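You operate a simulated robot arm through the tools that you are given. There is no shell and no other tool. Be economical: measure what you need, move in short steps, check, and stop when the job is done.

The job below is to be done with a simulated robot arm. You get a single attempt, and the scene is never put back.

JOB
Take the bag out, drain the tank, refill it to the blue band.
Fine: bag on the drip tray first, water into the pail; the drain valve, the fill valve and the lid end closed.

It is judged by the outcome, as a careful person would: the job done as asked, and still so three seconds after it is handed in. It fails if anything else is knocked over, pushed out of place, dropped, spilled or broken. A push-on lid holds only when it is set on centred and level and pressed home; a screw cap is set on level and turned clockwise until tight.

ROBOT AND FRAMES
A 7-joint arm with a fingered hand on a trunk, on a base that drives. Base frame: it is fixed to the floor where the robot stands at the start and does not move with it; the origin is under the middle of the robot, x ahead of it, y to its left, z up. Readings come in m, degrees, newtons and seconds.
With the tool pointing down near the work surface it reaches from about 0.66 to 0.76 m from the robot's upright axis, wherever it stands. Its first joint turns from -149.0 to 149.0 degrees. Places, roughly: clear tank [0.8, 0, 0.9]; clear tank lid [0.7, 0, 1]; drip tray [0.7, 0.3, 0.9]; tank drain valve [0.5, -0.1, 0.7]; tank fill valve [0.5, 0.1, 0.7]; tank start button [0.6, -0.3, 0.9]; tank stop button [0.6, -0.4, 0.9]; tank vent valve [0.8, -0.2, 1]; vacuum knob [0.6, -0.2, 0.9]. Payload 3.5 kg.
The tool frame sits at the grasp point between the pads (the TCP): z along the fingers, y along the line on which they close. The tips reach 0.03 m beyond it. The gripper opens to 0.104 m. The gripper's body begins 0.035 m behind the TCP. The gripper is a hand of 4 fingers: y runs from the thumb to the fingers, the wrist lies at [-0.015, -0.11, -0.186] in the tool frame, and closing takes about 1.5 s.
Orientation is told as [roll, pitch, yaw] about the base's x, y, z axes, in that order, counted from this pose: with the fingers straight down and the wrist toward the robot, the tool's x, y and z point along [0, 1, 0], [1, 0, 0] and [0, 0, -1] of the base frame.

CONTROLS
- The arm moves only by the tool servo_tool. Its argument "moves" is a list that holds one entry, the list of rows, each a list of 6 numbers: the shift along the base's x, y, z in units of 50 mm (1.0 is 50 mm), then the turn, a rotation vector about the base's x, y, z in units of 4 degrees (1.0 is 4 degrees). In form: [[[tx, ty, tz, wx, wy, wz], ...]]. A call has 1 to 12 rows; each row shifts and turns the commanded pose from where the row before left it. "grip" is the closure in counts, from 0 (fully open) to 255 (shut), set as the call begins (left out, the last holds). A call with a number of a shift or a turn outside -1 to 1 is refused whole. Each row takes 0.2 s and may step no farther than 0.05 m and 8.6 degrees from the row before; otherwise, or with a gripper value out of range, the whole call is refused. Where a pose cannot be reached the arm comes as near as it can. A force on the tool above 90 N (or 10 N above the force at the start of the call, whichever is more), or a blocked arm, ends the call early, and 0.2 s more pass. The fingers move at their own pace (about 0.045 m/s each) and stop on an object; they squeeze with about 23 N. The grip force told is the motor's: it shows also when the fingers shut on nothing. Time passes only in rows, and 0.2 s behind the last, so rows that do not move let the fingers close. The reply holds the time, the measured pose of the TCP, the force on the tool along the base axes, the opening and the grip force, in the units named above and with some noise, with the torque about the TCP (base axes, N m) and any sound that the robot's microphone picked up.
- Cameras (640 x 400 px; columns grow to the right, rows downward): "scene" is now at [0.05, 0.1585, 1.6061]; the picture's right is [-0.13, -0.99, 0.00], its down [-0.54, 0.07, -0.84] and it looks along [0.83, -0.11, -0.55] (base axes); focal length 225 px, centre (320, 200). "wrist" rides on the gripper at [0.061, -0.092, -0.13] in the tool frame; the picture's right is [-0.81, 0.27, -0.52], its down [-0.53, -0.71, 0.46] and it looks along [-0.24, 0.64, 0.72] (tool axes); focal length 275 px, centre (320, 200). There is no depth. A picture from a camera that has moved, and an enlarged one, comes with that camera's place and axes in the base frame and with its lens. The place of the scene camera against the robot may be out by one fixed shift of up to 0.018 m in any direction.
- get_image(camera): a new picture of that camera. No time passes.
- slide_trunk(by): slides the trunk up (or, below 0, down) by that many m; the arm and the scene camera ride with it, the base frame stays. It gives what a move gives, with no picture.
- steer(legs): drives the robot by 1 to 6 legs, each [ahead, left, turn to the left] in m, m and degrees, along the robot's own axes; the way and the turn of a leg run together, so that a leg with both is an arc; at most 1.5 m and 180 degrees a leg. The arm and the cameras ride along, it lands a little off, and it stops where it bumps. It gives what a move gives.
- set_fingers(index, middle, ring, thumb_bend, thumb_turn): sets how far each is bent, from 0 (flat) to 100 (curled in); at 30 the hand is open as for a grip, at 70 the pads meet at the TCP. One left out holds its place. A second passes; each finger stops where it meets its share of the squeeze, and holds until it gets a number again. A gripper value or a shape takes the hand back. It gives what a move gives, with no picture; readings hold the bend of each and the force on the fingers (four entries, about 0 where the hand has none), thumb and palm. thumb_turn goes from beside the hand (0) to across from the fingers (100), as for a grip.
- preshape(shape): the hand has 4 fingers and takes this shape, open, in about a second: jaw (thumb against the fingers, like two jaws); tri (thumb and two fingers); tip (a fingertip pinch); poke (one finger out to press); point (the index stretched); flat (the hand flat); cup (the hand cupped); fist (a fist). The gripper value then closes the fingers along that shape, each until it touches; the sizes above hold for jaw. It gives what a move gives, with no picture.
- aim_head(pan, tilt): turns the head with the scene camera to pan (to the left, within 155 degrees either way) and tilt (down, from -29 to 69), counted from straight ahead of the robot. It gives what a move gives.
- inspect(camera, box): a new picture of the part [left, top, right, bottom] of that camera's present view, enlarged. No time passes.
- job_done(): hands the job in; it is judged then, once.

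Go step by step. Nothing tells you exact positions but the pictures and the camera data: compare them with the known pose of the tool, close in by small moves and look again before you grip or let go. The budget is 120 turns and 82 pictures, counting those below and the enlarged ones. Unless the task says otherwise, let go and move clear before handing in, and close with one line.

The tools are called after "Emit:" as name(argument=value, ...) on one line, values as JSON. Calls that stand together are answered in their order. servo_tool: Moves the arm, as the interface text tells. Its arguments: {"type":"object","properties":{"moves":{"type":"array","items":{"type":"array","items":{"type":"array","items":{"type":"number"}}}},"grip":{"type":"number"}},"required":["moves"]} The other tools are called the same way: slide_trunk (by) slides the trunk up or down; preshape (shape) gives the hand a shape; set_fingers (index, middle, ring, thumb_bend, thumb_turn) moves the fingers one by one; steer (legs) drives the base; aim_head (pan, tilt) turns the head that bears the scene camera; get_image (camera) takes a picture; inspect (camera, box) takes an enlarged picture of a part of a camera's view; job_done () hands the job in.

At the start:

```text
t: 0.0
tcp_pos: [0.6518, -0.0392, 1.3875]
tool_rot: [-0.1, 0.0, 0.0]
force: [-0.5, -0.2, -0.1]
torque: [0.01, -0.01, 0.03]
grip_width: 0.1035
grip_force: 0.1
shape: jaw
bend: [30.0, 30.0, 30.0, 30.0, 98.0]
finger forces: [0.0, 0.0, 0.0, 0.1, 0.1, 0.0]
trunk travel left (down, up): [-0.625, 0.085]
robot x, y, heading: [0.0016, 0.0, 0.1]
head pan, tilt: [-7.6, 33.3]
```

scene: 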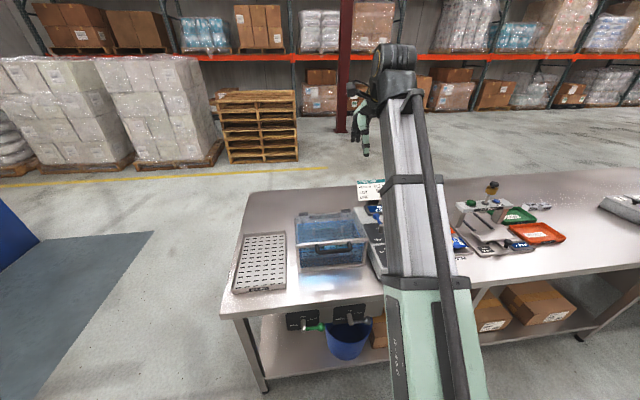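
wrist: 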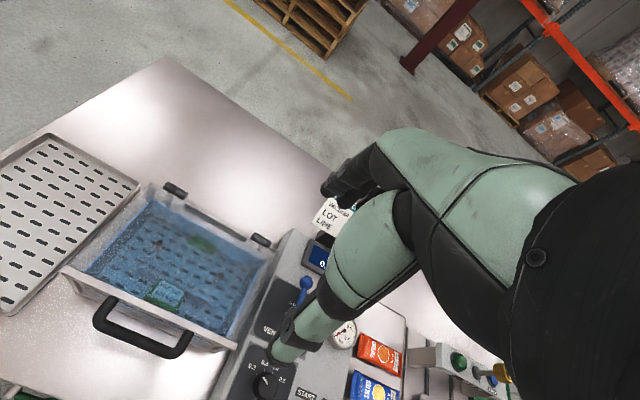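

The tank (lidded, blue water) stands ahead, the tray is to its left, and the valves and pail are under the table front. I'll look closer at these parts.

Emit:
inspect(camera="scene", box=[220, 180, 400, 300])

Emit:
inspect(camera="scene", box=[260, 290, 400, 380])

Emit:
inspect(camera="wrist", box=[60, 170, 420, 400])

```text
3.33 times, centred on (310, 240) of scene
camera zoom: at [0.05, 0.1585, 1.6061], right [-0.13, -0.99, 0.0], down [-0.54, 0.07, -0.84], along [0.83, -0.11, -0.55], focal length 749 px, centre (353, 67)
```

zoom: 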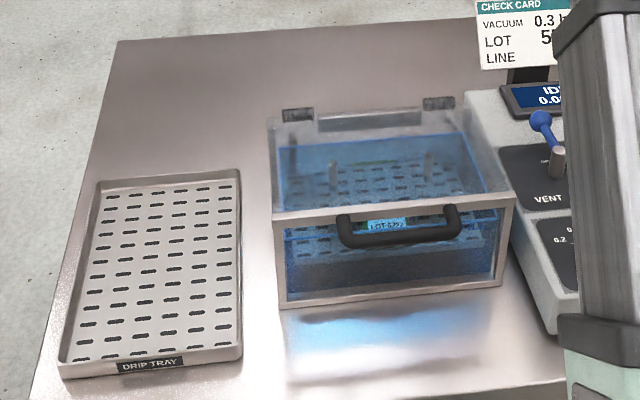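

```text
4.44 times, centred on (330, 335) of scene
camera zoom: at [0.05, 0.1585, 1.6061], right [-0.13, -0.99, 0.0], down [-0.54, 0.07, -0.84], along [0.83, -0.11, -0.55], focal length 998 px, centre (276, -400)
```

zoom: 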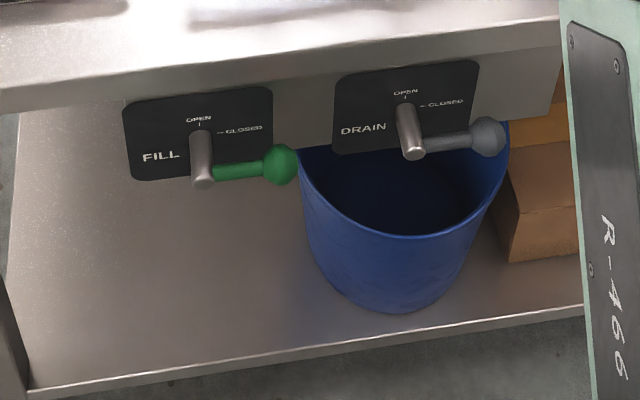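

```text
1.74 times, centred on (240, 285) of wrist
camera zoom: at [0.5599, 0.0222, 1.5168], right [0.27, -0.81, 0.52], down [-0.71, -0.53, -0.46], along [0.64, -0.24, -0.72], focal length 479 px, centre (459, 52)
```

zoom: 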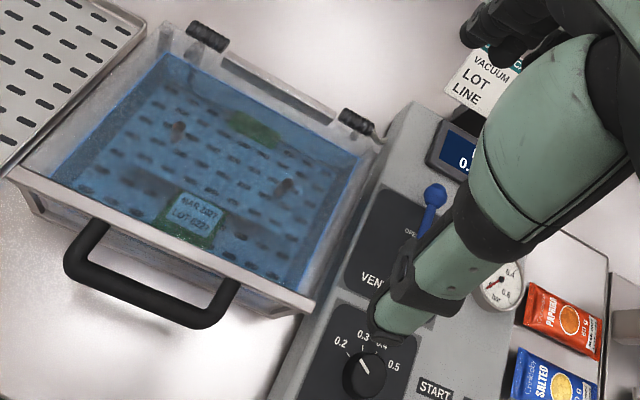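

The lid is hinged at the back, with a handle bar at about (0.61, 0.03, 1.03). I'll move the arm left and lower to learn its reach and clear the scene camera's view of the panel.

Emit:
servo_tool(moves=[[[0, 1, 0, 0, 0, 0], [0, 1, 0, 0, 0, 0], [0, 1, 0, 0, 0, 0], [0, 1, 0, 0, 0, 0], [0, 1, 0, 0, 0, 0], [0, 1, 0, 0, 0, 0], [0, 1, 0, 0, 0, 0], [0, 0, 0, 0, 0, 0]]])

Emit:
get_image(camera="scene")

Emit:
get_image(camera="wrist")

```text
t: 1.8
tcp_pos: [0.6546, 0.311, 1.3866]
tool_rot: [0.1, 0.0, 0.0]
force: [0.2, 0.0, -0.5]
torque: [-0.01, -0.01, 0.01]
grip_width: 0.1035
grip_force: 0.0
shape: jaw
bend: [30.0, 30.0, 30.0, 30.0, 98.0]
finger forces: [0.1, 0.0, 0.1, 0.0, 0.0, 0.1]
trunk travel left (down, up): [-0.625, 0.085]
robot x, y, heading: [-0.0019, 0.0003, 0.2]
head pan, tilt: [-7.6, 33.3]
```

```text
76 pictures are left
camera scene: at [0.0498, 0.1584, 1.6061], right [-0.13, -0.99, 0.0], down [-0.54, 0.07, -0.84], along [0.83, -0.11, -0.55], focal length 225 px, centre (320, 200)
```

scene: 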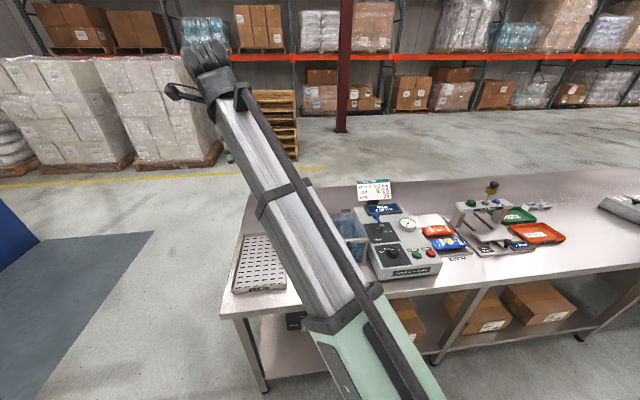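

```text
75 pictures are left
camera wrist: at [0.561, 0.3729, 1.5165], right [0.27, -0.81, 0.52], down [-0.71, -0.53, -0.46], along [0.64, -0.24, -0.72], focal length 275 px, centre (320, 200)
```

wrist: 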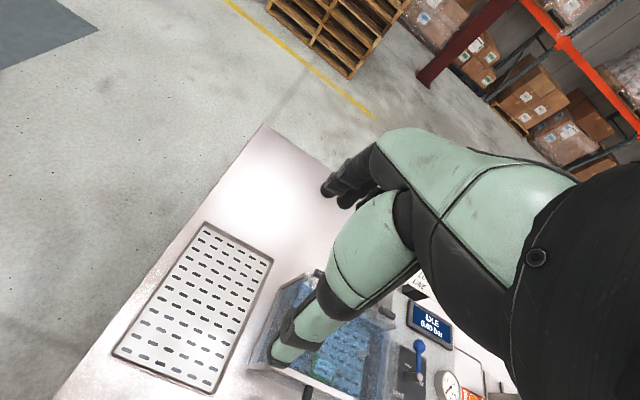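

Emit:
inspect(camera="scene", box=[330, 170, 480, 280])

```text
3.64 times, centred on (405, 225) of scene
camera zoom: at [0.0498, 0.1584, 1.6061], right [-0.13, -0.99, 0.0], down [-0.54, 0.07, -0.84], along [0.83, -0.11, -0.55], focal length 817 px, centre (11, 109)
```

zoom: 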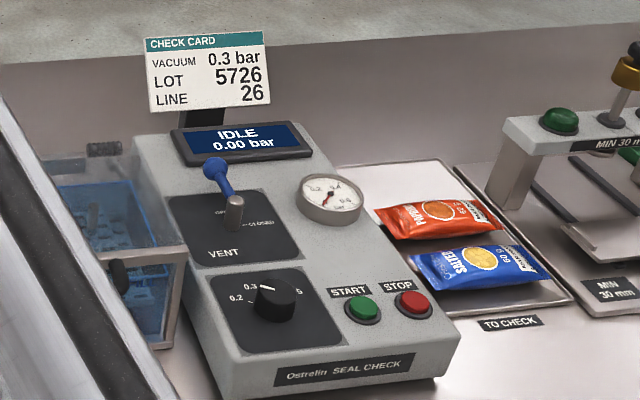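

The panel reads IDLE at 0.00 bar with the vent open, so the lid can be opened. I'll back up a bit, turn the fingers forward-down, and come in front of the handle.

Emit:
steer(legs=[[-0.15, 0, 0]])

Emit:
servo_tool(moves=[[[0, -1, -0.3, 0, -1, 0], [0, -1, -0.3, 0, -1, 0], [0, -1, -0.3, 0, -1, 0], [0, -1, -0.3, 0, -1, 0], [0, -1, -0.3, 0, -1, 0], [0, -0.5, -0.3, 0, -1, 0], [0, 0, -0.3, 0, -1, 0], [0, 0, -0.3, 0, -1, 0], [0, 0, -0.3, 0, -1, 0], [0, 0, -0.3, 0, -1, 0], [0, 0, 0, 0, -1, 0], [0, 0, 0, 0, 0, 0]]])

Emit:
get_image(camera="scene")

Emit:
get_image(camera="wrist")

```text
t: 3.2
tcp_pos: [0.5035, 0.3105, 1.3882]
tool_rot: [0.1, -0.1, 0.0]
force: [0.5, -0.8, 0.1]
torque: [-0.02, -0.02, -0.03]
grip_width: 0.1038
grip_force: 0.1
shape: jaw
bend: [30.0, 30.0, 30.0, 30.0, 98.0]
finger forces: [0.0, 0.0, 0.1, 0.1, 0.0, 0.0]
trunk travel left (down, up): [-0.625, 0.085]
robot x, y, heading: [-0.149, -0.0017, 0.0]
head pan, tilt: [-7.6, 33.3]
```

```text
refused: row 1 steps farther than a row can; nothing moved
```

```text
73 pictures are left
camera scene: at [-0.1, 0.1585, 1.6062], right [-0.13, -0.99, 0.0], down [-0.54, 0.07, -0.84], along [0.83, -0.11, -0.55], focal length 225 px, centre (320, 200)
```

scene: 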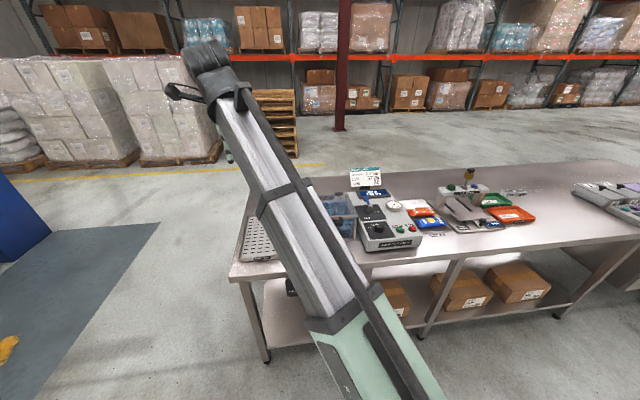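

```text
72 pictures are left
camera wrist: at [0.4113, 0.3723, 1.5172], right [0.27, -0.81, 0.52], down [-0.71, -0.53, -0.46], along [0.65, -0.24, -0.72], focal length 275 px, centre (320, 200)
```

wrist: 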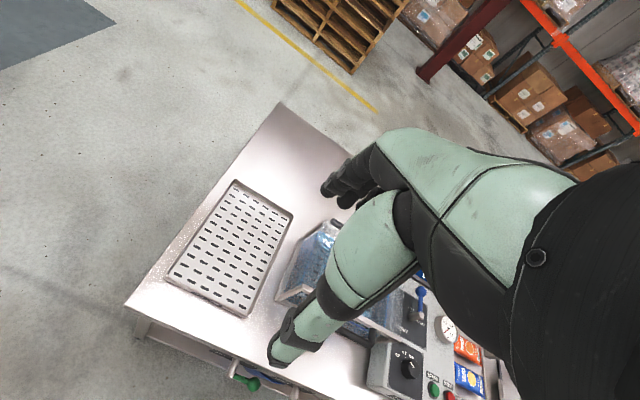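

The step was too long; repeating with smaller steps, without pictures until there.

Emit:
servo_tool(moves=[[[0, -0.9, -0.3, 0, -1, 0], [0, -0.9, -0.3, 0, -1, 0], [0, -0.9, -0.3, 0, -1, 0], [0, -0.9, -0.3, 0, -1, 0], [0, -0.9, -0.3, 0, -1, 0], [0, -0.9, -0.3, 0, -1, 0], [0, 0, -0.3, 0, -1, 0], [0, 0, -0.3, 0, -1, 0], [0, 0, -0.3, 0, -1, 0], [0, 0, -0.3, 0, -1, 0], [0, 0, 0, 0, -1, 0], [0, 0, 0, 0, 0, 0]]])

Emit:
get_image(camera="wrist")

Emit:
get_image(camera="scene")

```text
t: 5.8
tcp_pos: [0.5049, 0.0398, 1.238]
tool_rot: [0.1, -44.1, 0.0]
force: [-0.2, -0.4, 0.0]
torque: [0.02, 0.04, -0.03]
grip_width: 0.1038
grip_force: 0.0
shape: jaw
bend: [30.0, 30.0, 30.0, 30.0, 98.0]
finger forces: [0.0, 0.1, 0.0, 0.0, 0.0, 0.1]
trunk travel left (down, up): [-0.625, 0.085]
robot x, y, heading: [-0.1496, -0.0001, -0.2]
head pan, tilt: [-7.6, 33.3]
```

```text
71 pictures are left
camera wrist: at [0.3478, 0.1018, 1.2663], right [-0.16, -0.81, 0.56], down [-0.2, -0.53, -0.82], along [0.97, -0.24, -0.07], focal length 275 px, centre (320, 200)
```

wrist: 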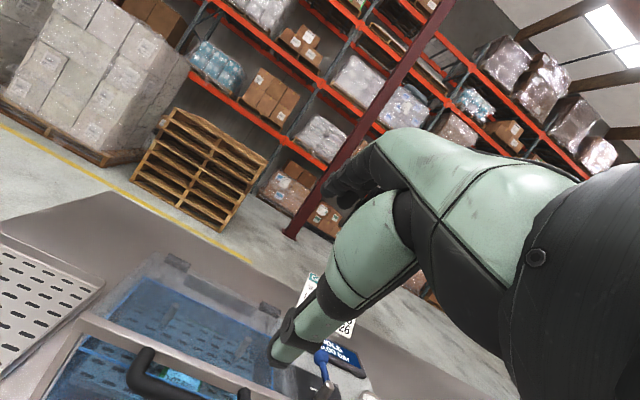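

```text
70 pictures are left
camera scene: at [-0.0986, 0.1585, 1.6061], right [-0.13, -0.99, 0.0], down [-0.54, 0.07, -0.84], along [0.83, -0.11, -0.55], focal length 225 px, centre (320, 200)
```

scene: 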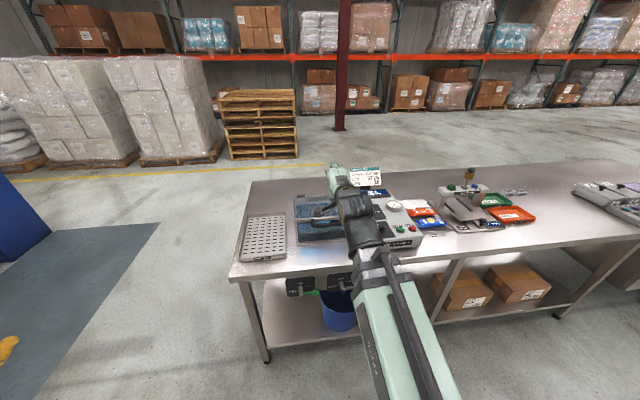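

The hand reaches well here. I'll narrow the fingers and move near the handle to check alignment.

Emit:
servo_tool(moves=[[[0.2, -0.05, -0.5, 0, 0, 0], [0.2, -0.05, -0.5, 0, 0, 0], [0.2, 0, -0.5, 0, 0, 0], [0.1, 0, -0.5, 0, 0, 0], [0, 0, -0.5, 0, 0, 0], [0, 0, -0.4, 0, 0, 0], [0, 0, 0, 0, 0, 0]]], grip=130)

Emit:
get_image(camera="wrist")

Emit:
inspect(camera="scene", box=[270, 160, 390, 260])

```text
t: 7.4
tcp_pos: [0.541, 0.0371, 1.0918]
tool_rot: [0.0, -44.0, 0.0]
force: [-1.1, -0.3, -0.2]
torque: [0.0, 0.06, 0.0]
grip_width: 0.0514
grip_force: 0.1
shape: jaw
bend: [74.0, 45.0, 41.0, 70.0, 100.0]
finger forces: [0.0, 0.0, 0.1, 0.0, 0.0, 0.0]
trunk travel left (down, up): [-0.625, 0.085]
robot x, y, heading: [-0.1442, -0.0008, -0.0]
head pan, tilt: [-7.6, 33.3]
```

```text
69 pictures are left
camera wrist: at [0.3835, 0.0984, 1.1212], right [-0.16, -0.81, 0.56], down [-0.2, -0.53, -0.82], along [0.97, -0.24, -0.07], focal length 275 px, centre (320, 200)
```

wrist: 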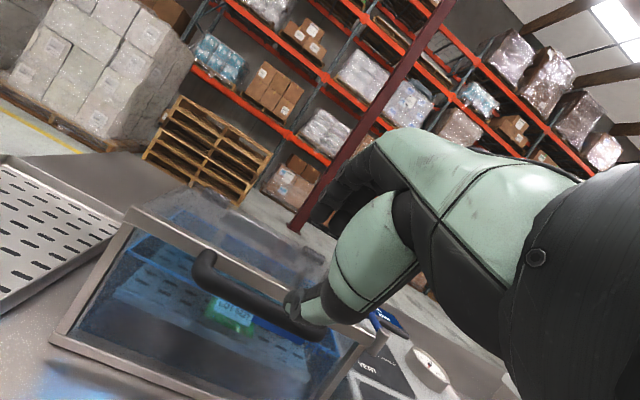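

```text
4.00 times, centred on (330, 210) of scene
camera zoom: at [-0.0986, 0.1585, 1.6061], right [-0.13, -0.99, 0.0], down [-0.54, 0.07, -0.84], along [0.83, -0.11, -0.55], focal length 898 px, centre (280, 160)
```

zoom: 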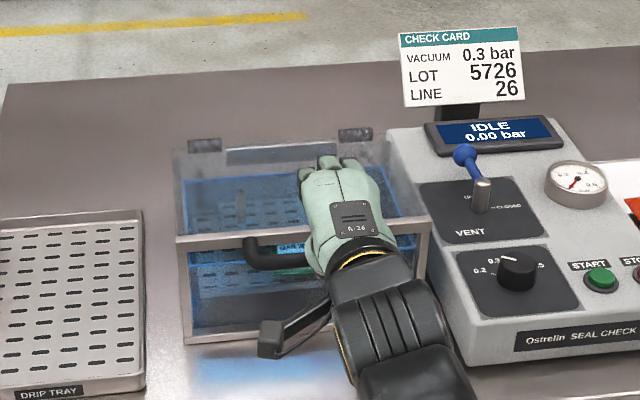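

From two wrist views the bar is near (0.611, 0.033, 1.005). I'll close in part of the way and look.

Emit:
servo_tool(moves=[[[0.2, -0.05, -0.4, 0, 0, 0], [0.2, -0.05, -0.4, 0, 0, 0], [0.3, 0, -0.3, 0, 0, 0], [0, 0, 0, 0, 0, 0]]])

Emit:
get_image(camera="wrist")

Emit:
inspect(camera="scene", box=[280, 180, 370, 260])

```text
t: 8.4
tcp_pos: [0.5753, 0.032, 1.0354]
tool_rot: [0.0, -44.0, 0.0]
force: [0.4, 0.1, 1.0]
torque: [0.01, 0.01, 0.03]
grip_width: 0.0514
grip_force: 0.0
shape: jaw
bend: [74.0, 45.0, 41.0, 70.0, 100.0]
finger forces: [0.0, 0.1, 0.0, 0.0, 0.0, 0.1]
trunk travel left (down, up): [-0.625, 0.085]
robot x, y, heading: [-0.1469, -0.0008, 0.2]
head pan, tilt: [-7.6, 33.3]
```

```text
67 pictures are left
camera wrist: at [0.4184, 0.0941, 1.065], right [-0.16, -0.81, 0.56], down [-0.2, -0.53, -0.82], along [0.97, -0.24, -0.07], focal length 275 px, centre (320, 200)
```

wrist: 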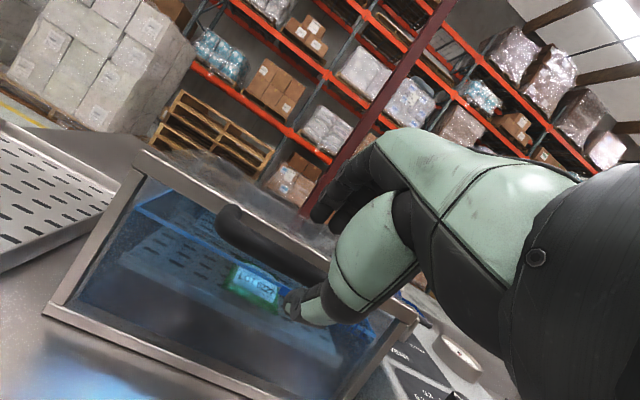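

```text
5.00 times, centred on (325, 220) of scene
camera zoom: at [-0.0986, 0.1585, 1.6061], right [-0.13, -0.99, 0.0], down [-0.54, 0.07, -0.84], along [0.83, -0.11, -0.55], focal length 1123 px, centre (295, 100)
```

zoom: 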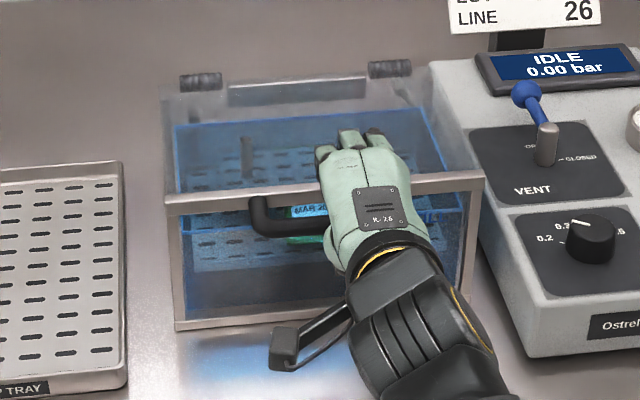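

Fingers are above and thumb below the bar line. I'll move in the last bit and check again.

Emit:
servo_tool(moves=[[[0.15, 0, -0.15, 0, 0, 0], [0.15, 0, -0.15, 0, 0, 0], [0.1, 0, -0.1, 0, 0, 0], [0, 0, 0, 0, 0, 0]]])

Emit:
inspect(camera="wrist", box=[180, 150, 440, 350])

Emit:
inspect(camera="scene", box=[300, 190, 360, 240])

```text
t: 9.4
tcp_pos: [0.5949, 0.0321, 1.0178]
tool_rot: [-0.1, -43.9, 0.0]
force: [-0.5, -0.3, 0.2]
torque: [0.03, 0.01, 0.03]
grip_width: 0.0512
grip_force: 0.2
shape: jaw
bend: [74.0, 45.0, 41.0, 70.0, 100.0]
finger forces: [0.1, 0.1, 0.0, 0.1, 0.0, 0.1]
trunk travel left (down, up): [-0.625, 0.085]
robot x, y, heading: [-0.1484, 0.0003, -0.2]
head pan, tilt: [-7.6, 33.3]
```

```text
2.00 times, centred on (310, 250) of wrist
camera zoom: at [0.4378, 0.0933, 1.0462], right [-0.16, -0.81, 0.56], down [-0.2, -0.53, -0.82], along [0.97, -0.24, -0.07], focal length 551 px, centre (340, 100)
```

zoom: 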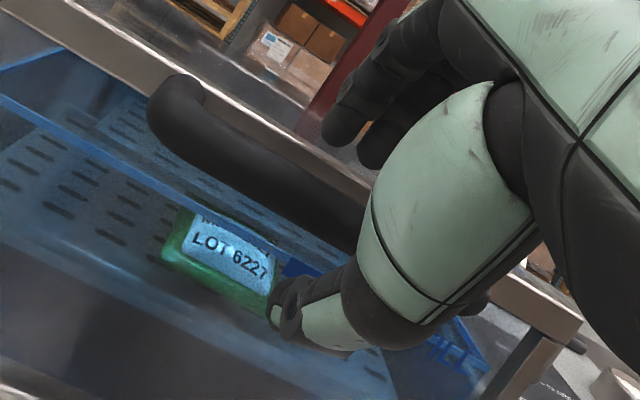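

```text
8.00 times, centred on (330, 215) of scene
camera zoom: at [-0.0986, 0.1585, 1.6061], right [-0.13, -0.99, 0.0], down [-0.54, 0.07, -0.84], along [0.83, -0.11, -0.55], focal length 1797 px, centre (240, 80)
```

zoom: 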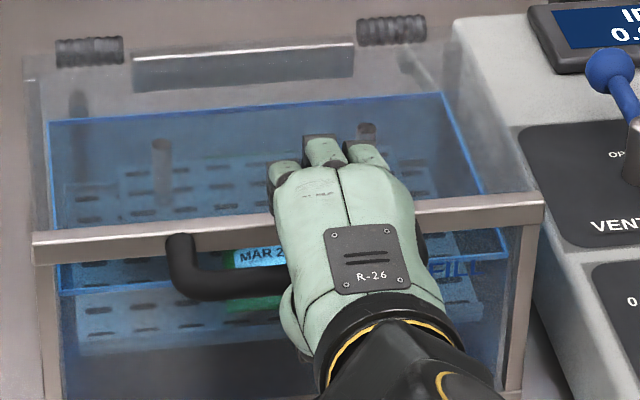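

The bar is centred between the fingers, about 2 cm ahead along the approach. I'll narrow, advance 8 mm, then close.

Emit:
servo_tool(moves=[[[0, 0, 0, 0, 0, 0], [0, 0, 0, 0, 0, 0], [0.12, 0, -0.12, 0, 0, 0], [0, 0, 0, 0, 0, 0]]], grip=160)

Emit:
servo_tool(moves=[[[0, 0, 0, 0, 0, 0], [0, 0, 0, 0, 0, 0], [0, 0, 0, 0, 0, 0], [0, 0, 0, 0, 0, 0], [0, 0, 0, 0, 0, 0], [0, 0, 0, 0, 0, 0]]], grip=255)

Emit:
inspect(camera="wrist", box=[180, 150, 440, 350])

```text
t: 10.4
tcp_pos: [0.6003, 0.0306, 1.011]
tool_rot: [0.0, -44.1, 0.0]
force: [-0.4, -0.1, 2.0]
torque: [0.0, -0.1, -0.01]
grip_width: 0.0396
grip_force: 0.1
shape: jaw
bend: [74.0, 49.0, 47.0, 73.0, 100.0]
finger forces: [0.3, 2.0, 0.0, 0.0, 0.0, 0.0]
trunk travel left (down, up): [-0.625, 0.085]
robot x, y, heading: [-0.1482, 0.0004, 0.0]
head pan, tilt: [-7.6, 33.3]
```

```text
t: 11.8
tcp_pos: [0.6012, 0.0291, 1.013]
tool_rot: [0.0, -44.0, 0.0]
force: [-2.3, -0.3, 0.4]
torque: [0.0, -0.84, 0.08]
grip_width: 0.0294
grip_force: 23.3
shape: jaw
bend: [74.0, 49.0, 52.0, 75.0, 100.0]
finger forces: [14.6, 7.2, 0.0, 0.0, 22.3, 0.1]
trunk travel left (down, up): [-0.625, 0.085]
robot x, y, heading: [-0.15, -0.0004, -0.3]
head pan, tilt: [-7.6, 33.3]
```

```text
2.00 times, centred on (310, 250) of wrist
camera zoom: at [0.444, 0.0924, 1.041], right [-0.16, -0.81, 0.56], down [-0.2, -0.53, -0.82], along [0.97, -0.24, -0.07], focal length 551 px, centre (340, 100)
```

zoom: 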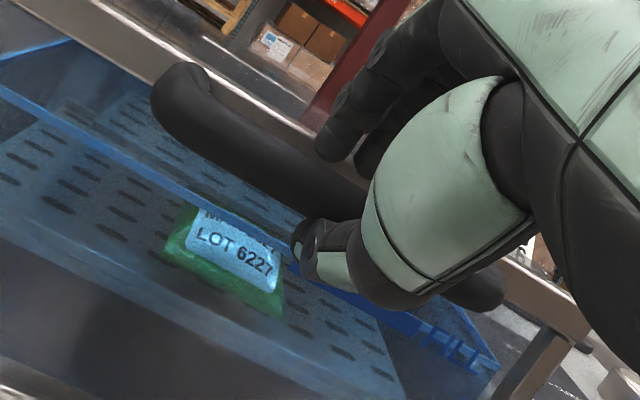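

The bar is gripped (23 N). I'll raise the lid along its arc (hinge near x 0.825, z 1.01), a first 24° now.

Emit:
servo_tool(moves=[[[0.011, 0, 0.312, 0, 1, 0], [0.033, 0, 0.311, 0, 1, 0], [0.054, 0, 0.308, 0, 1, 0], [0.076, 0, 0.303, 0, 1, 0], [0.097, 0, 0.297, 0, 1, 0], [0.117, 0, 0.29, 0, 1, 0], [0, 0, 0, 0, 0, 0]]])

Emit:
inspect(camera="scene", box=[270, 160, 390, 260])

```text
t: 13.4
tcp_pos: [0.6199, 0.0272, 1.0967]
tool_rot: [0.1, -20.0, 0.0]
force: [-4.2, 0.5, 4.4]
torque: [0.16, -1.2, -0.12]
grip_width: 0.0276
grip_force: 22.9
shape: jaw
bend: [75.0, 54.0, 52.0, 75.0, 100.0]
finger forces: [29.0, 0.1, 0.0, 0.1, 23.6, 0.0]
out of reach, approached as far as the arm can: row 1
trunk travel left (down, up): [-0.625, 0.085]
robot x, y, heading: [-0.1514, 0.0019, -0.1]
head pan, tilt: [-7.6, 33.3]
```

```text
4.00 times, centred on (330, 210) of scene
camera zoom: at [-0.0998, 0.1586, 1.6062], right [-0.13, -0.99, 0.0], down [-0.54, 0.07, -0.84], along [0.83, -0.11, -0.55], focal length 898 px, centre (280, 160)
```

zoom: 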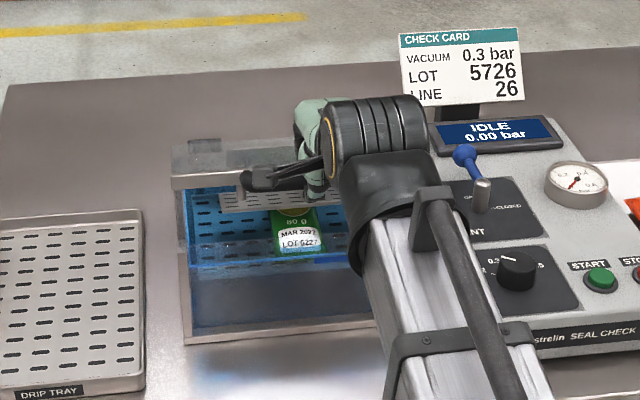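

The lid is rising with the hand. Continuing the arc.

Emit:
servo_tool(moves=[[[0.137, 0, 0.281, 0, 1, 0], [0.156, 0, 0.271, 0, 1, 0], [0.175, 0, 0.259, 0, 1, 0], [0.193, 0, 0.246, 0, 1, 0], [0.209, 0, 0.232, 0, 1, 0], [0.225, 0, 0.217, 0, 1, 0], [0.24, 0, 0.201, 0, 1, 0], [0.253, 0, 0.184, 0, 1, 0], [0, 0, 0, 0, 0, 0]]])

Emit:
inspect(camera="scene", box=[270, 160, 390, 260])

```text
t: 15.4
tcp_pos: [0.7002, 0.0268, 1.1912]
tool_rot: [0.1, 11.8, 0.0]
force: [-0.6, 2.8, 11.3]
torque: [0.17, -1.38, -0.2]
grip_width: 0.0277
grip_force: 23.0
shape: jaw
bend: [75.0, 54.0, 52.0, 75.0, 100.0]
finger forces: [34.7, 0.1, 0.0, 0.0, 25.1, 0.0]
trunk travel left (down, up): [-0.625, 0.085]
robot x, y, heading: [-0.1488, -0.0012, -0.0]
head pan, tilt: [-7.6, 33.3]
```

```text
4.00 times, centred on (330, 210) of scene
camera zoom: at [-0.1002, 0.1589, 1.6062], right [-0.13, -0.99, 0.0], down [-0.54, 0.07, -0.84], along [0.83, -0.11, -0.55], focal length 898 px, centre (280, 160)
```

zoom: 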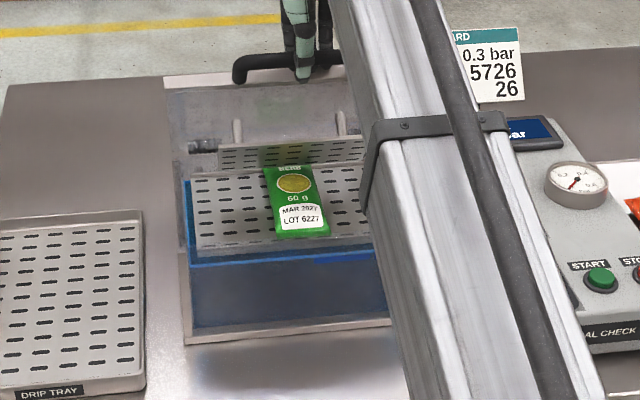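

The lid is at about 56°, and the hold-down plate hangs on it; the green bag lies on the grid. Continuing to past vertical.

Emit:
servo_tool(moves=[[[0.265, 0, 0.166, 0, 1, 0], [0.276, 0, 0.147, 0, 1, 0], [0.286, 0, 0.127, 0, 1, 0], [0.289, 0, 0.107, 0, 1, 0], [0.301, 0, 0.086, 0, 1, 0], [0.306, 0, 0.065, 0, 1, 0], [0.31, 0, 0.043, 0, 1, 0], [0.312, 0, 0.022, 0, 1, 0], [0, 0, 0, 0, 0, 0]]])

Emit:
inspect(camera="scene", box=[270, 130, 390, 230])

```text
t: 17.4
tcp_pos: [0.6829, 0.0251, 1.1846]
tool_rot: [0.0, 44.1, -0.1]
force: [-5.9, 1.4, 6.5]
torque: [0.01, 0.1, -0.05]
grip_width: 0.0243
grip_force: 23.0
shape: jaw
bend: [75.0, 54.0, 52.0, 77.0, 100.0]
finger forces: [6.1, 0.0, 0.1, 0.1, 15.8, 0.0]
out of reach, approached as far as the arm can: row 4, 5, 6, 7, 8
trunk travel left (down, up): [-0.625, 0.085]
robot x, y, heading: [-0.1474, 0.0005, -0.1]
head pan, tilt: [-7.6, 33.3]
```

```text
4.00 times, centred on (330, 180) of scene
camera zoom: at [-0.1002, 0.1588, 1.6061], right [-0.13, -0.99, 0.0], down [-0.54, 0.07, -0.84], along [0.83, -0.11, -0.55], focal length 898 px, centre (280, 280)
```

zoom: 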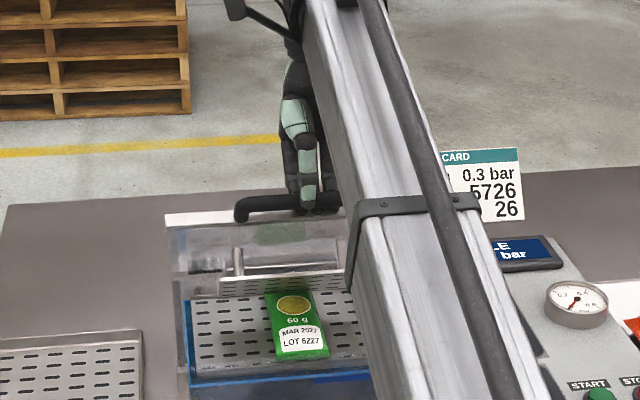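

The arm cannot reach farther with that tilt; I'll turn the tool back toward straight down around the bar (the bar can turn in the pads), then finish the arc.

Emit:
servo_tool(moves=[[[0, 0, 0, 0, -1, 0], [0, 0, 0, 0, -1, 0], [0, 0, 0, 0, -1, 0], [0, 0, 0, 0, -1, 0], [0, 0, 0, 0, -1, 0], [0, 0, 0, 0, -1, 0]]])

Emit:
inspect(camera="scene", box=[270, 130, 390, 230])

```text
t: 18.8
tcp_pos: [0.6845, 0.0243, 1.1835]
tool_rot: [0.0, 19.9, -0.1]
force: [0.5, 0.5, 0.3]
torque: [0.02, 0.0, 0.03]
grip_width: 0.0219
grip_force: 23.3
shape: jaw
bend: [76.0, 54.0, 52.0, 82.0, 100.0]
finger forces: [0.0, 0.0, 0.0, 0.0, 0.1, 0.0]
trunk travel left (down, up): [-0.625, 0.085]
robot x, y, heading: [-0.1457, -0.0012, -0.0]
head pan, tilt: [-7.6, 33.3]
```

```text
4.00 times, centred on (330, 180) of scene
camera zoom: at [-0.0992, 0.1586, 1.6059], right [-0.13, -0.99, 0.0], down [-0.54, 0.07, -0.84], along [0.83, -0.11, -0.55], focal length 898 px, centre (280, 280)
```

zoom: 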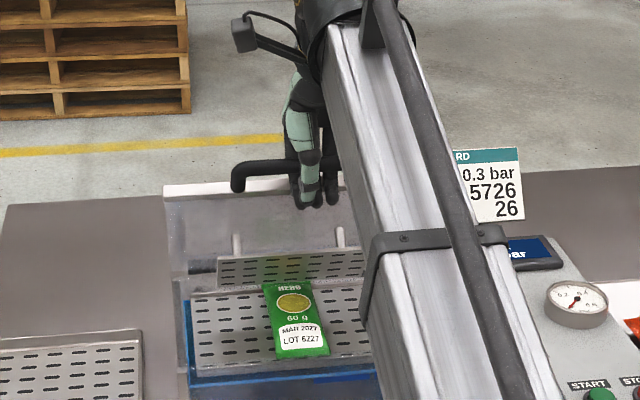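

The grip has slipped off the bar, with no force, yet the lid stands up. I'll look with the wrist camera to see how it is held.

Emit:
get_image(camera="wrist")

Emit:
inspect(camera="scene", box=[300, 150, 360, 200])

```text
58 pictures are left
camera wrist: at [0.6425, 0.0862, 1.3367], right [0.43, -0.81, 0.39], down [-0.83, -0.53, -0.19], along [0.36, -0.24, -0.9], focal length 275 px, centre (320, 200)
```

wrist: 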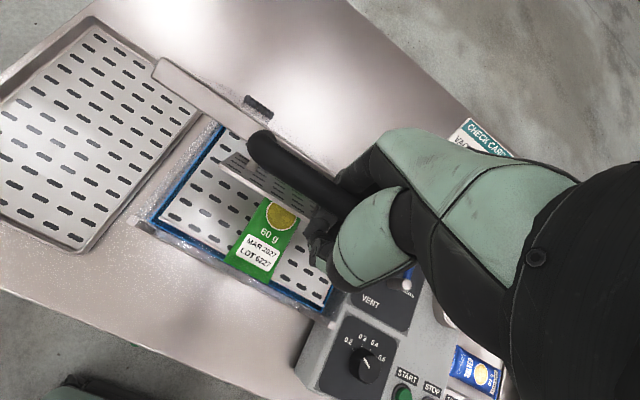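

```text
8.00 times, centred on (330, 175) of scene
camera zoom: at [-0.0992, 0.1586, 1.6059], right [-0.13, -0.99, 0.0], down [-0.54, 0.07, -0.84], along [0.83, -0.11, -0.55], focal length 1797 px, centre (240, 400)
```

zoom: 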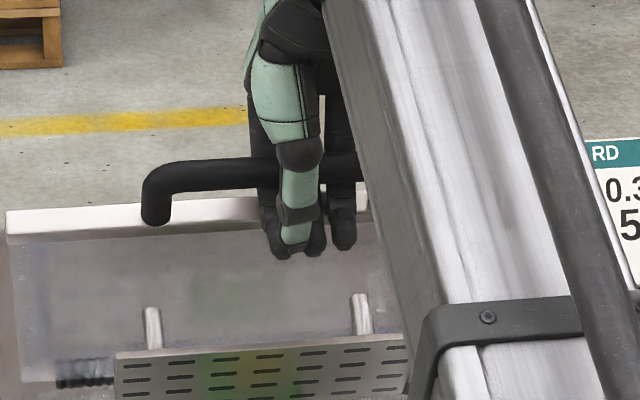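

The fingers and thumb still cage the bar below it, and the lid stays up without load. I'll push on forward with the tool turning to straight down.

Emit:
servo_tool(moves=[[[0.25, 0, 0.12, 0, -0.6, 0], [0.25, 0, 0.1, 0, -0.6, 0], [0.25, 0, 0.08, 0, -0.6, 0], [0.25, 0, 0.07, 0, -0.6, 0], [0.25, 0, 0.05, 0, -0.6, 0], [0.25, 0, 0.04, 0, -0.6, 0], [0.25, 0, 0.02, 0, -0.6, 0], [0, 0, 0, 0, 0, 0]]])

Emit:
inspect(camera="scene", box=[270, 130, 390, 230])

```text
t: 20.6
tcp_pos: [0.7713, 0.024, 1.2104]
tool_rot: [0.1, 3.0, 0.0]
force: [-3.8, -0.2, 11.5]
torque: [-0.15, 0.14, -0.21]
grip_width: 0.0208
grip_force: 23.0
shape: jaw
bend: [76.0, 76.0, 56.0, 82.0, 100.0]
finger forces: [8.1, 7.5, 5.1, 0.0, 0.0, 0.0]
trunk travel left (down, up): [-0.625, 0.085]
robot x, y, heading: [-0.1484, 0.0002, -0.0]
head pan, tilt: [-7.6, 33.3]
```

```text
4.00 times, centred on (330, 180) of scene
camera zoom: at [-0.1007, 0.1585, 1.6063], right [-0.13, -0.99, 0.0], down [-0.54, 0.07, -0.84], along [0.83, -0.11, -0.55], focal length 898 px, centre (280, 280)
```

zoom: 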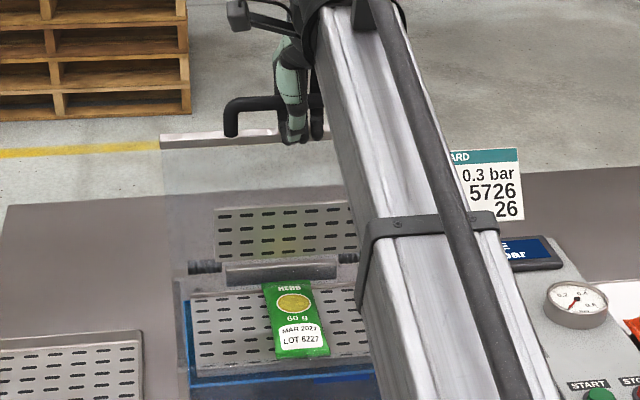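

Lid is near 80°. A few more steps forward, slightly up to ease the 11 N upward force.

Emit:
servo_tool(moves=[[[0.2, 0, 0.1, 0, -0.3, 0], [0.25, 0, 0.06, 0, -0.5, 0], [0.25, 0, 0.02, 0, -0.5, 0], [0.25, 0, 0, 0, -0.5, 0], [0.25, 0, -0.02, 0, -0.5, 0], [0.2, 0, -0.04, 0, -0.5, 0], [0, 0, 0, 0, 0, 0]]])

Emit:
inspect(camera="scene", box=[270, 130, 390, 230])

Emit:
get_image(camera="wrist")

```text
t: 22.2
tcp_pos: [0.8426, 0.0229, 1.2138]
tool_rot: [-0.1, -8.1, 0.0]
force: [1.7, -0.8, 1.3]
torque: [-0.01, 0.02, 0.0]
grip_width: 0.0216
grip_force: 23.1
shape: jaw
bend: [75.0, 54.0, 54.0, 83.0, 100.0]
finger forces: [0.6, 0.1, 0.0, 0.1, 0.0, 0.1]
trunk travel left (down, up): [-0.625, 0.085]
robot x, y, heading: [-0.151, 0.0033, -0.0]
head pan, tilt: [-7.6, 33.3]
```

```text
4.00 times, centred on (330, 180) of scene
camera zoom: at [-0.0986, 0.1585, 1.6061], right [-0.13, -0.99, 0.0], down [-0.54, 0.07, -0.84], along [0.83, -0.11, -0.55], focal length 898 px, centre (280, 280)
```

zoom: 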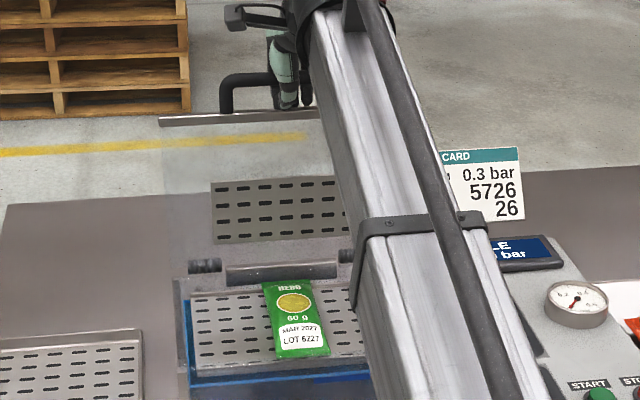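

```text
54 pictures are left
camera wrist: at [0.7336, 0.0862, 1.3293], right [0.2, -0.81, 0.55], down [-0.64, -0.53, -0.55], along [0.74, -0.24, -0.63], focal length 275 px, centre (320, 200)
```

wrist: 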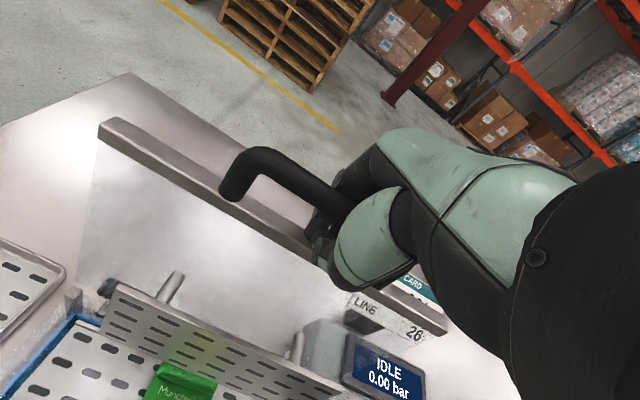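

Lid is about vertical. Pushing a little beyond to find its stop.

Emit:
servo_tool(moves=[[[0.2, 0, -0.02, 0, -0.5, 0], [0.2, 0, -0.04, 0, -0.5, 0], [0.2, 0, -0.06, 0, -0.5, 0], [0.2, 0, -0.08, 0, -0.5, 0], [0, 0, 0, 0, 0, 0]]])

Emit:
inspect(camera="scene", box=[270, 130, 390, 230])

```text
t: 23.4
tcp_pos: [0.8831, 0.0241, 1.2034]
tool_rot: [0.0, -16.1, 0.0]
force: [0.4, -0.1, 0.0]
torque: [-0.01, 0.0, -0.01]
grip_width: 0.0214
grip_force: 23.4
shape: jaw
bend: [75.0, 54.0, 54.0, 83.0, 100.0]
finger forces: [0.0, 0.0, 0.1, 0.1, 0.1, 0.1]
trunk travel left (down, up): [-0.625, 0.085]
robot x, y, heading: [-0.1495, 0.0034, 0.1]
head pan, tilt: [-7.6, 33.3]
```

```text
4.00 times, centred on (330, 180) of scene
camera zoom: at [-0.0986, 0.1585, 1.6061], right [-0.13, -0.99, 0.0], down [-0.54, 0.07, -0.84], along [0.83, -0.11, -0.55], focal length 898 px, centre (280, 280)
```

zoom: 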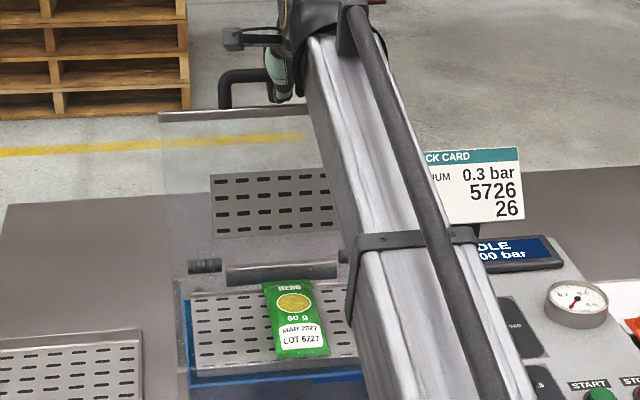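

The lid now leans past vertical with no load. I'll open the hand moderately, lift clear, and retreat.

Emit:
servo_tool(moves=[[[0, 0, 0, 0, 0, 0], [0, 0, 0, 0, 0, 0], [0, 0, 0, 0, 0, 0], [0, 0, 0, 0, 0, 0], [0, 0, 0.3, 0, 0, 0], [-0.1, 0, 0.5, 0, 0, 0], [-0.1, 0, 0.7, 0, 0, 0], [0, 0, 0, 0, 0, 0]]], grip=90)

Emit:
inspect(camera="scene", box=[270, 130, 390, 230])

```text
t: 25.2
tcp_pos: [0.8712, 0.0257, 1.2793]
tool_rot: [0.0, -16.1, 0.0]
force: [0.3, 0.0, 0.0]
torque: [0.0, 0.01, 0.01]
grip_width: 0.0669
grip_force: 0.0
shape: jaw
bend: [28.0, 39.0, 36.0, 62.0, 100.0]
finger forces: [0.0, 0.0, 0.0, 0.1, 0.0, 0.0]
trunk travel left (down, up): [-0.625, 0.085]
robot x, y, heading: [-0.1484, -0.0039, -0.0]
head pan, tilt: [-7.6, 33.3]
```

```text
4.00 times, centred on (330, 180) of scene
camera zoom: at [-0.0987, 0.1585, 1.6061], right [-0.13, -0.99, 0.0], down [-0.54, 0.07, -0.84], along [0.83, -0.11, -0.55], focal length 898 px, centre (280, 280)
```

zoom: 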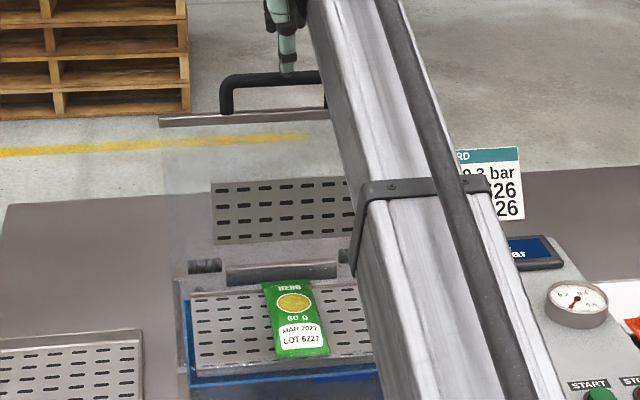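

Lid stays open. Retreating up and back above the tank to look down at the bag.

Emit:
servo_tool(moves=[[[0, 0, 0.8, 0, 0, 0], [-0.9, 0, 0.2, 0, 1, 0], [-0.9, 0, 0, 0, 1, 0], [-0.9, 0, 0, 0, 1, 0], [-0.9, 0, 0, 0, 1, 0], [-0.6, 0, 0, 0, 0, 0], [0, 0, 0, 0, 0, 0]]], grip=0)

Emit:
get_image(camera="wrist")

Emit:
get_image(camera="scene")

```text
t: 26.8
tcp_pos: [0.6592, 0.0242, 1.3281]
tool_rot: [-0.1, 0.0, 0.0]
force: [0.0, 0.3, 0.3]
torque: [-0.01, 0.01, -0.01]
grip_width: 0.1032
grip_force: 0.1
shape: jaw
bend: [30.0, 30.0, 30.0, 30.0, 98.0]
finger forces: [0.0, 0.0, 0.0, 0.0, 0.1, 0.0]
out of reach, approached as far as the arm can: row 1
trunk travel left (down, up): [-0.625, 0.085]
robot x, y, heading: [-0.152, 0.004, -0.1]
head pan, tilt: [-7.6, 33.3]
```

```text
51 pictures are left
camera wrist: at [0.5668, 0.0863, 1.4574], right [0.27, -0.81, 0.52], down [-0.71, -0.53, -0.45], along [0.64, -0.24, -0.72], focal length 275 px, centre (320, 200)
```

wrist: 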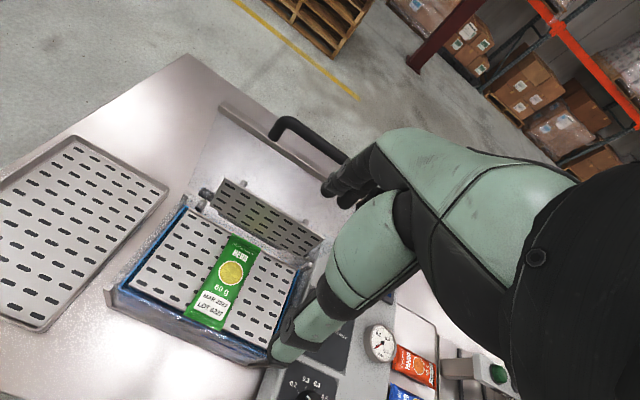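

```text
50 pictures are left
camera scene: at [-0.0985, 0.1585, 1.6061], right [-0.13, -0.99, 0.0], down [-0.54, 0.07, -0.84], along [0.83, -0.11, -0.55], focal length 225 px, centre (320, 200)
```

scene: 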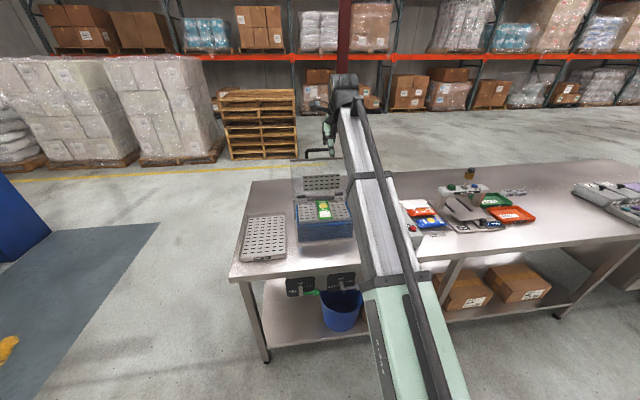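

Emit:
inspect(camera="wrist", box=[90, 170, 330, 360])

Emit:
inspect(camera="scene", box=[285, 170, 360, 250])

```text
2.11 times, centred on (210, 265) of wrist
camera zoom: at [0.5668, 0.0863, 1.4574], right [0.27, -0.81, 0.52], down [-0.71, -0.53, -0.45], along [0.64, -0.24, -0.72], focal length 580 px, centre (552, 63)
```

zoom: 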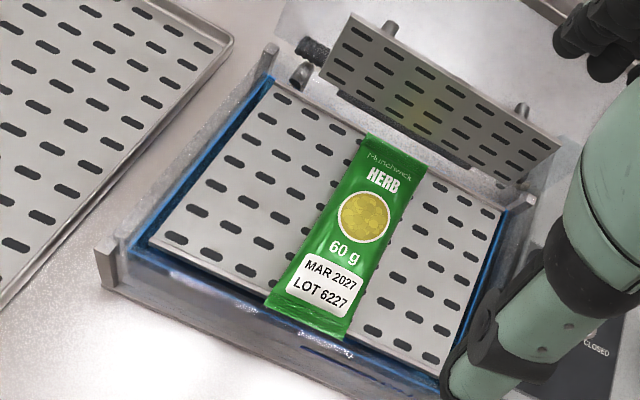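

```text
5.00 times, centred on (322, 210) of scene
camera zoom: at [-0.0985, 0.1585, 1.6061], right [-0.13, -0.99, 0.0], down [-0.54, 0.07, -0.84], along [0.83, -0.11, -0.55], focal length 1123 px, centre (308, 150)
```

zoom: 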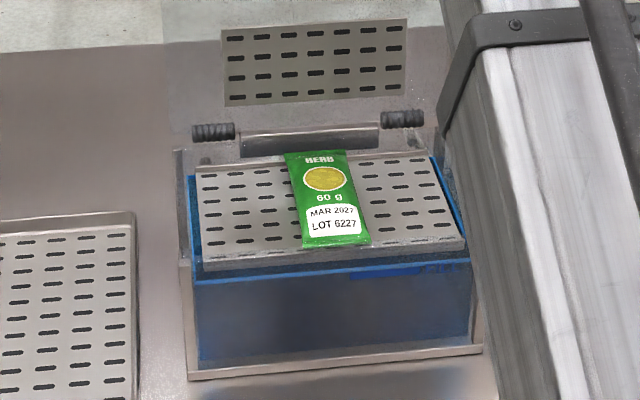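

The bag lies along x, about (0.655–0.80, 0.033, z≈0.985), 6–7 cm wide, on the grid shelf. I'll drive forward 0.15 m and yaw the tool 90° to grip it across its width.

Emit:
servo_tool(moves=[[[-0.3, 0, 0, 0, 0, 1], [-0.3, 0, 0, 0, 0, 1], [-0.3, 0, 0, 0, 0, 1], [0, 0, 0, 0, 0, 1], [0, 0, 0, 0, 0, 1], [0, 0, 0, 0, 0, 1], [0, 0, 0, 0, 0, 1], [0, 0, 0, 0, 0, 1], [0, 0, 0, 0, 0, 1], [0, 0, 0, 0, 0, 1], [0, 0, 0, 0, 0, 1], [0, 0, 0, 0, 0, 1]]])

Emit:
steer(legs=[[0.15, 0, 0]])

Emit:
servo_tool(moves=[[[0, 0, 0, 0, 0, 1], [0, 0, 0, 0, 0, 1], [0, 0, 0, 0, 0, 1], [0, 0, 0, 0, 0, 1], [0, 0, 0, 0, 0, 1], [0, 0, 0, 0, 0, 1], [0, 0, 0, 0, 0, 1], [0, 0, 0, 0, 0, 1], [0, 0, 0, 0, 0, 1], [0, 0, 0, 0, 0, 1], [0, 0, 0, 0, 0, 0.5]]])

Emit:
get_image(camera="wrist")

```text
t: 29.4
tcp_pos: [0.6147, 0.0243, 1.329]
tool_rot: [0.0, 0.0, 48.0]
force: [0.7, -0.3, -0.1]
torque: [0.0, -0.03, 0.02]
grip_width: 0.1039
grip_force: 0.1
shape: jaw
bend: [30.0, 30.0, 30.0, 30.0, 98.0]
finger forces: [0.0, 0.0, 0.0, 0.1, 0.0, 0.0]
trunk travel left (down, up): [-0.625, 0.085]
robot x, y, heading: [-0.1462, -0.0021, 0.0]
head pan, tilt: [-7.6, 33.3]
```

```text
t: 30.7
tcp_pos: [0.7664, 0.0235, 1.3269]
tool_rot: [0.1, 0.0, 47.9]
force: [1.4, 0.0, -0.5]
torque: [-0.01, 0.03, 0.0]
grip_width: 0.1039
grip_force: 0.0
shape: jaw
bend: [30.0, 30.0, 30.0, 30.0, 98.0]
finger forces: [0.0, 0.0, 0.0, 0.1, 0.0, 0.0]
trunk travel left (down, up): [-0.625, 0.085]
robot x, y, heading: [0.0007, -0.0018, -0.1]
head pan, tilt: [-7.6, 33.3]
```

```text
t: 32.4
tcp_pos: [0.7663, 0.0244, 1.3287]
tool_rot: [0.1, -0.3, 74.7]
force: [45.9, -24.3, 29.1]
torque: [0.88, 9.09, 5.97]
grip_width: 0.1035
grip_force: 0.0
shape: jaw
bend: [30.0, 30.0, 30.0, 30.0, 98.0]
finger forces: [0.1, 0.0, 0.0, 0.0, 0.0, 0.0]
trunk travel left (down, up): [-0.625, 0.085]
robot x, y, heading: [0.0033, -0.0022, -0.1]
head pan, tilt: [-7.6, 33.3]
stopped in row 8: the force on the tool passed its limit at 128 N (the readings are from after the stop); the commanded pose is now the measured one
```

```text
47 pictures are left
camera wrist: at [0.6831, -0.0475, 1.4576], right [0.85, 0.05, 0.52], down [0.32, -0.83, -0.46], along [0.41, 0.56, -0.72], focal length 275 px, centre (320, 200)
```

wrist: 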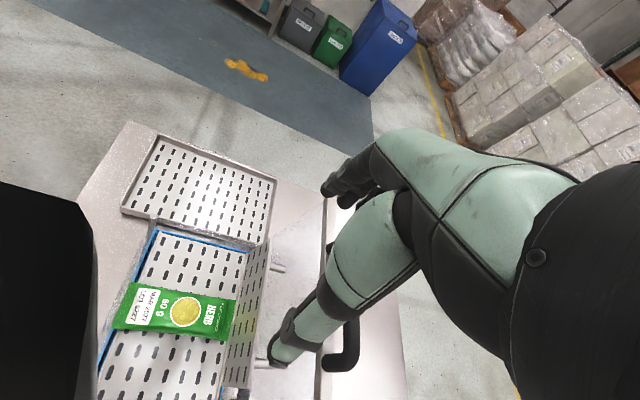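

The arm stopped on a hard contact while yawing. I'll look at the scene to see what touches.

Emit:
get_image(camera="scene")

```text
46 pictures are left
camera scene: at [0.0517, 0.1584, 1.6061], right [-0.13, -0.99, 0.0], down [-0.54, 0.07, -0.84], along [0.83, -0.11, -0.55], focal length 225 px, centre (320, 200)
```

scene: 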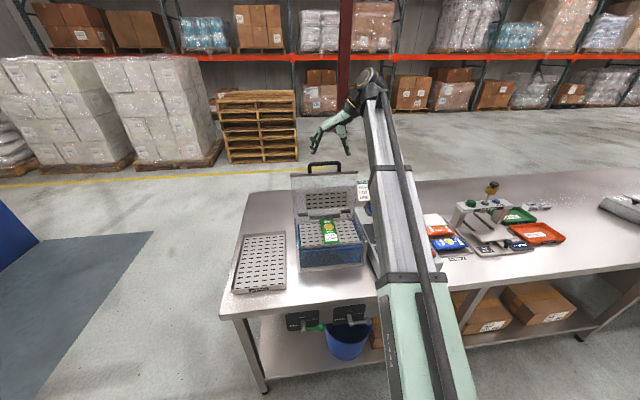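

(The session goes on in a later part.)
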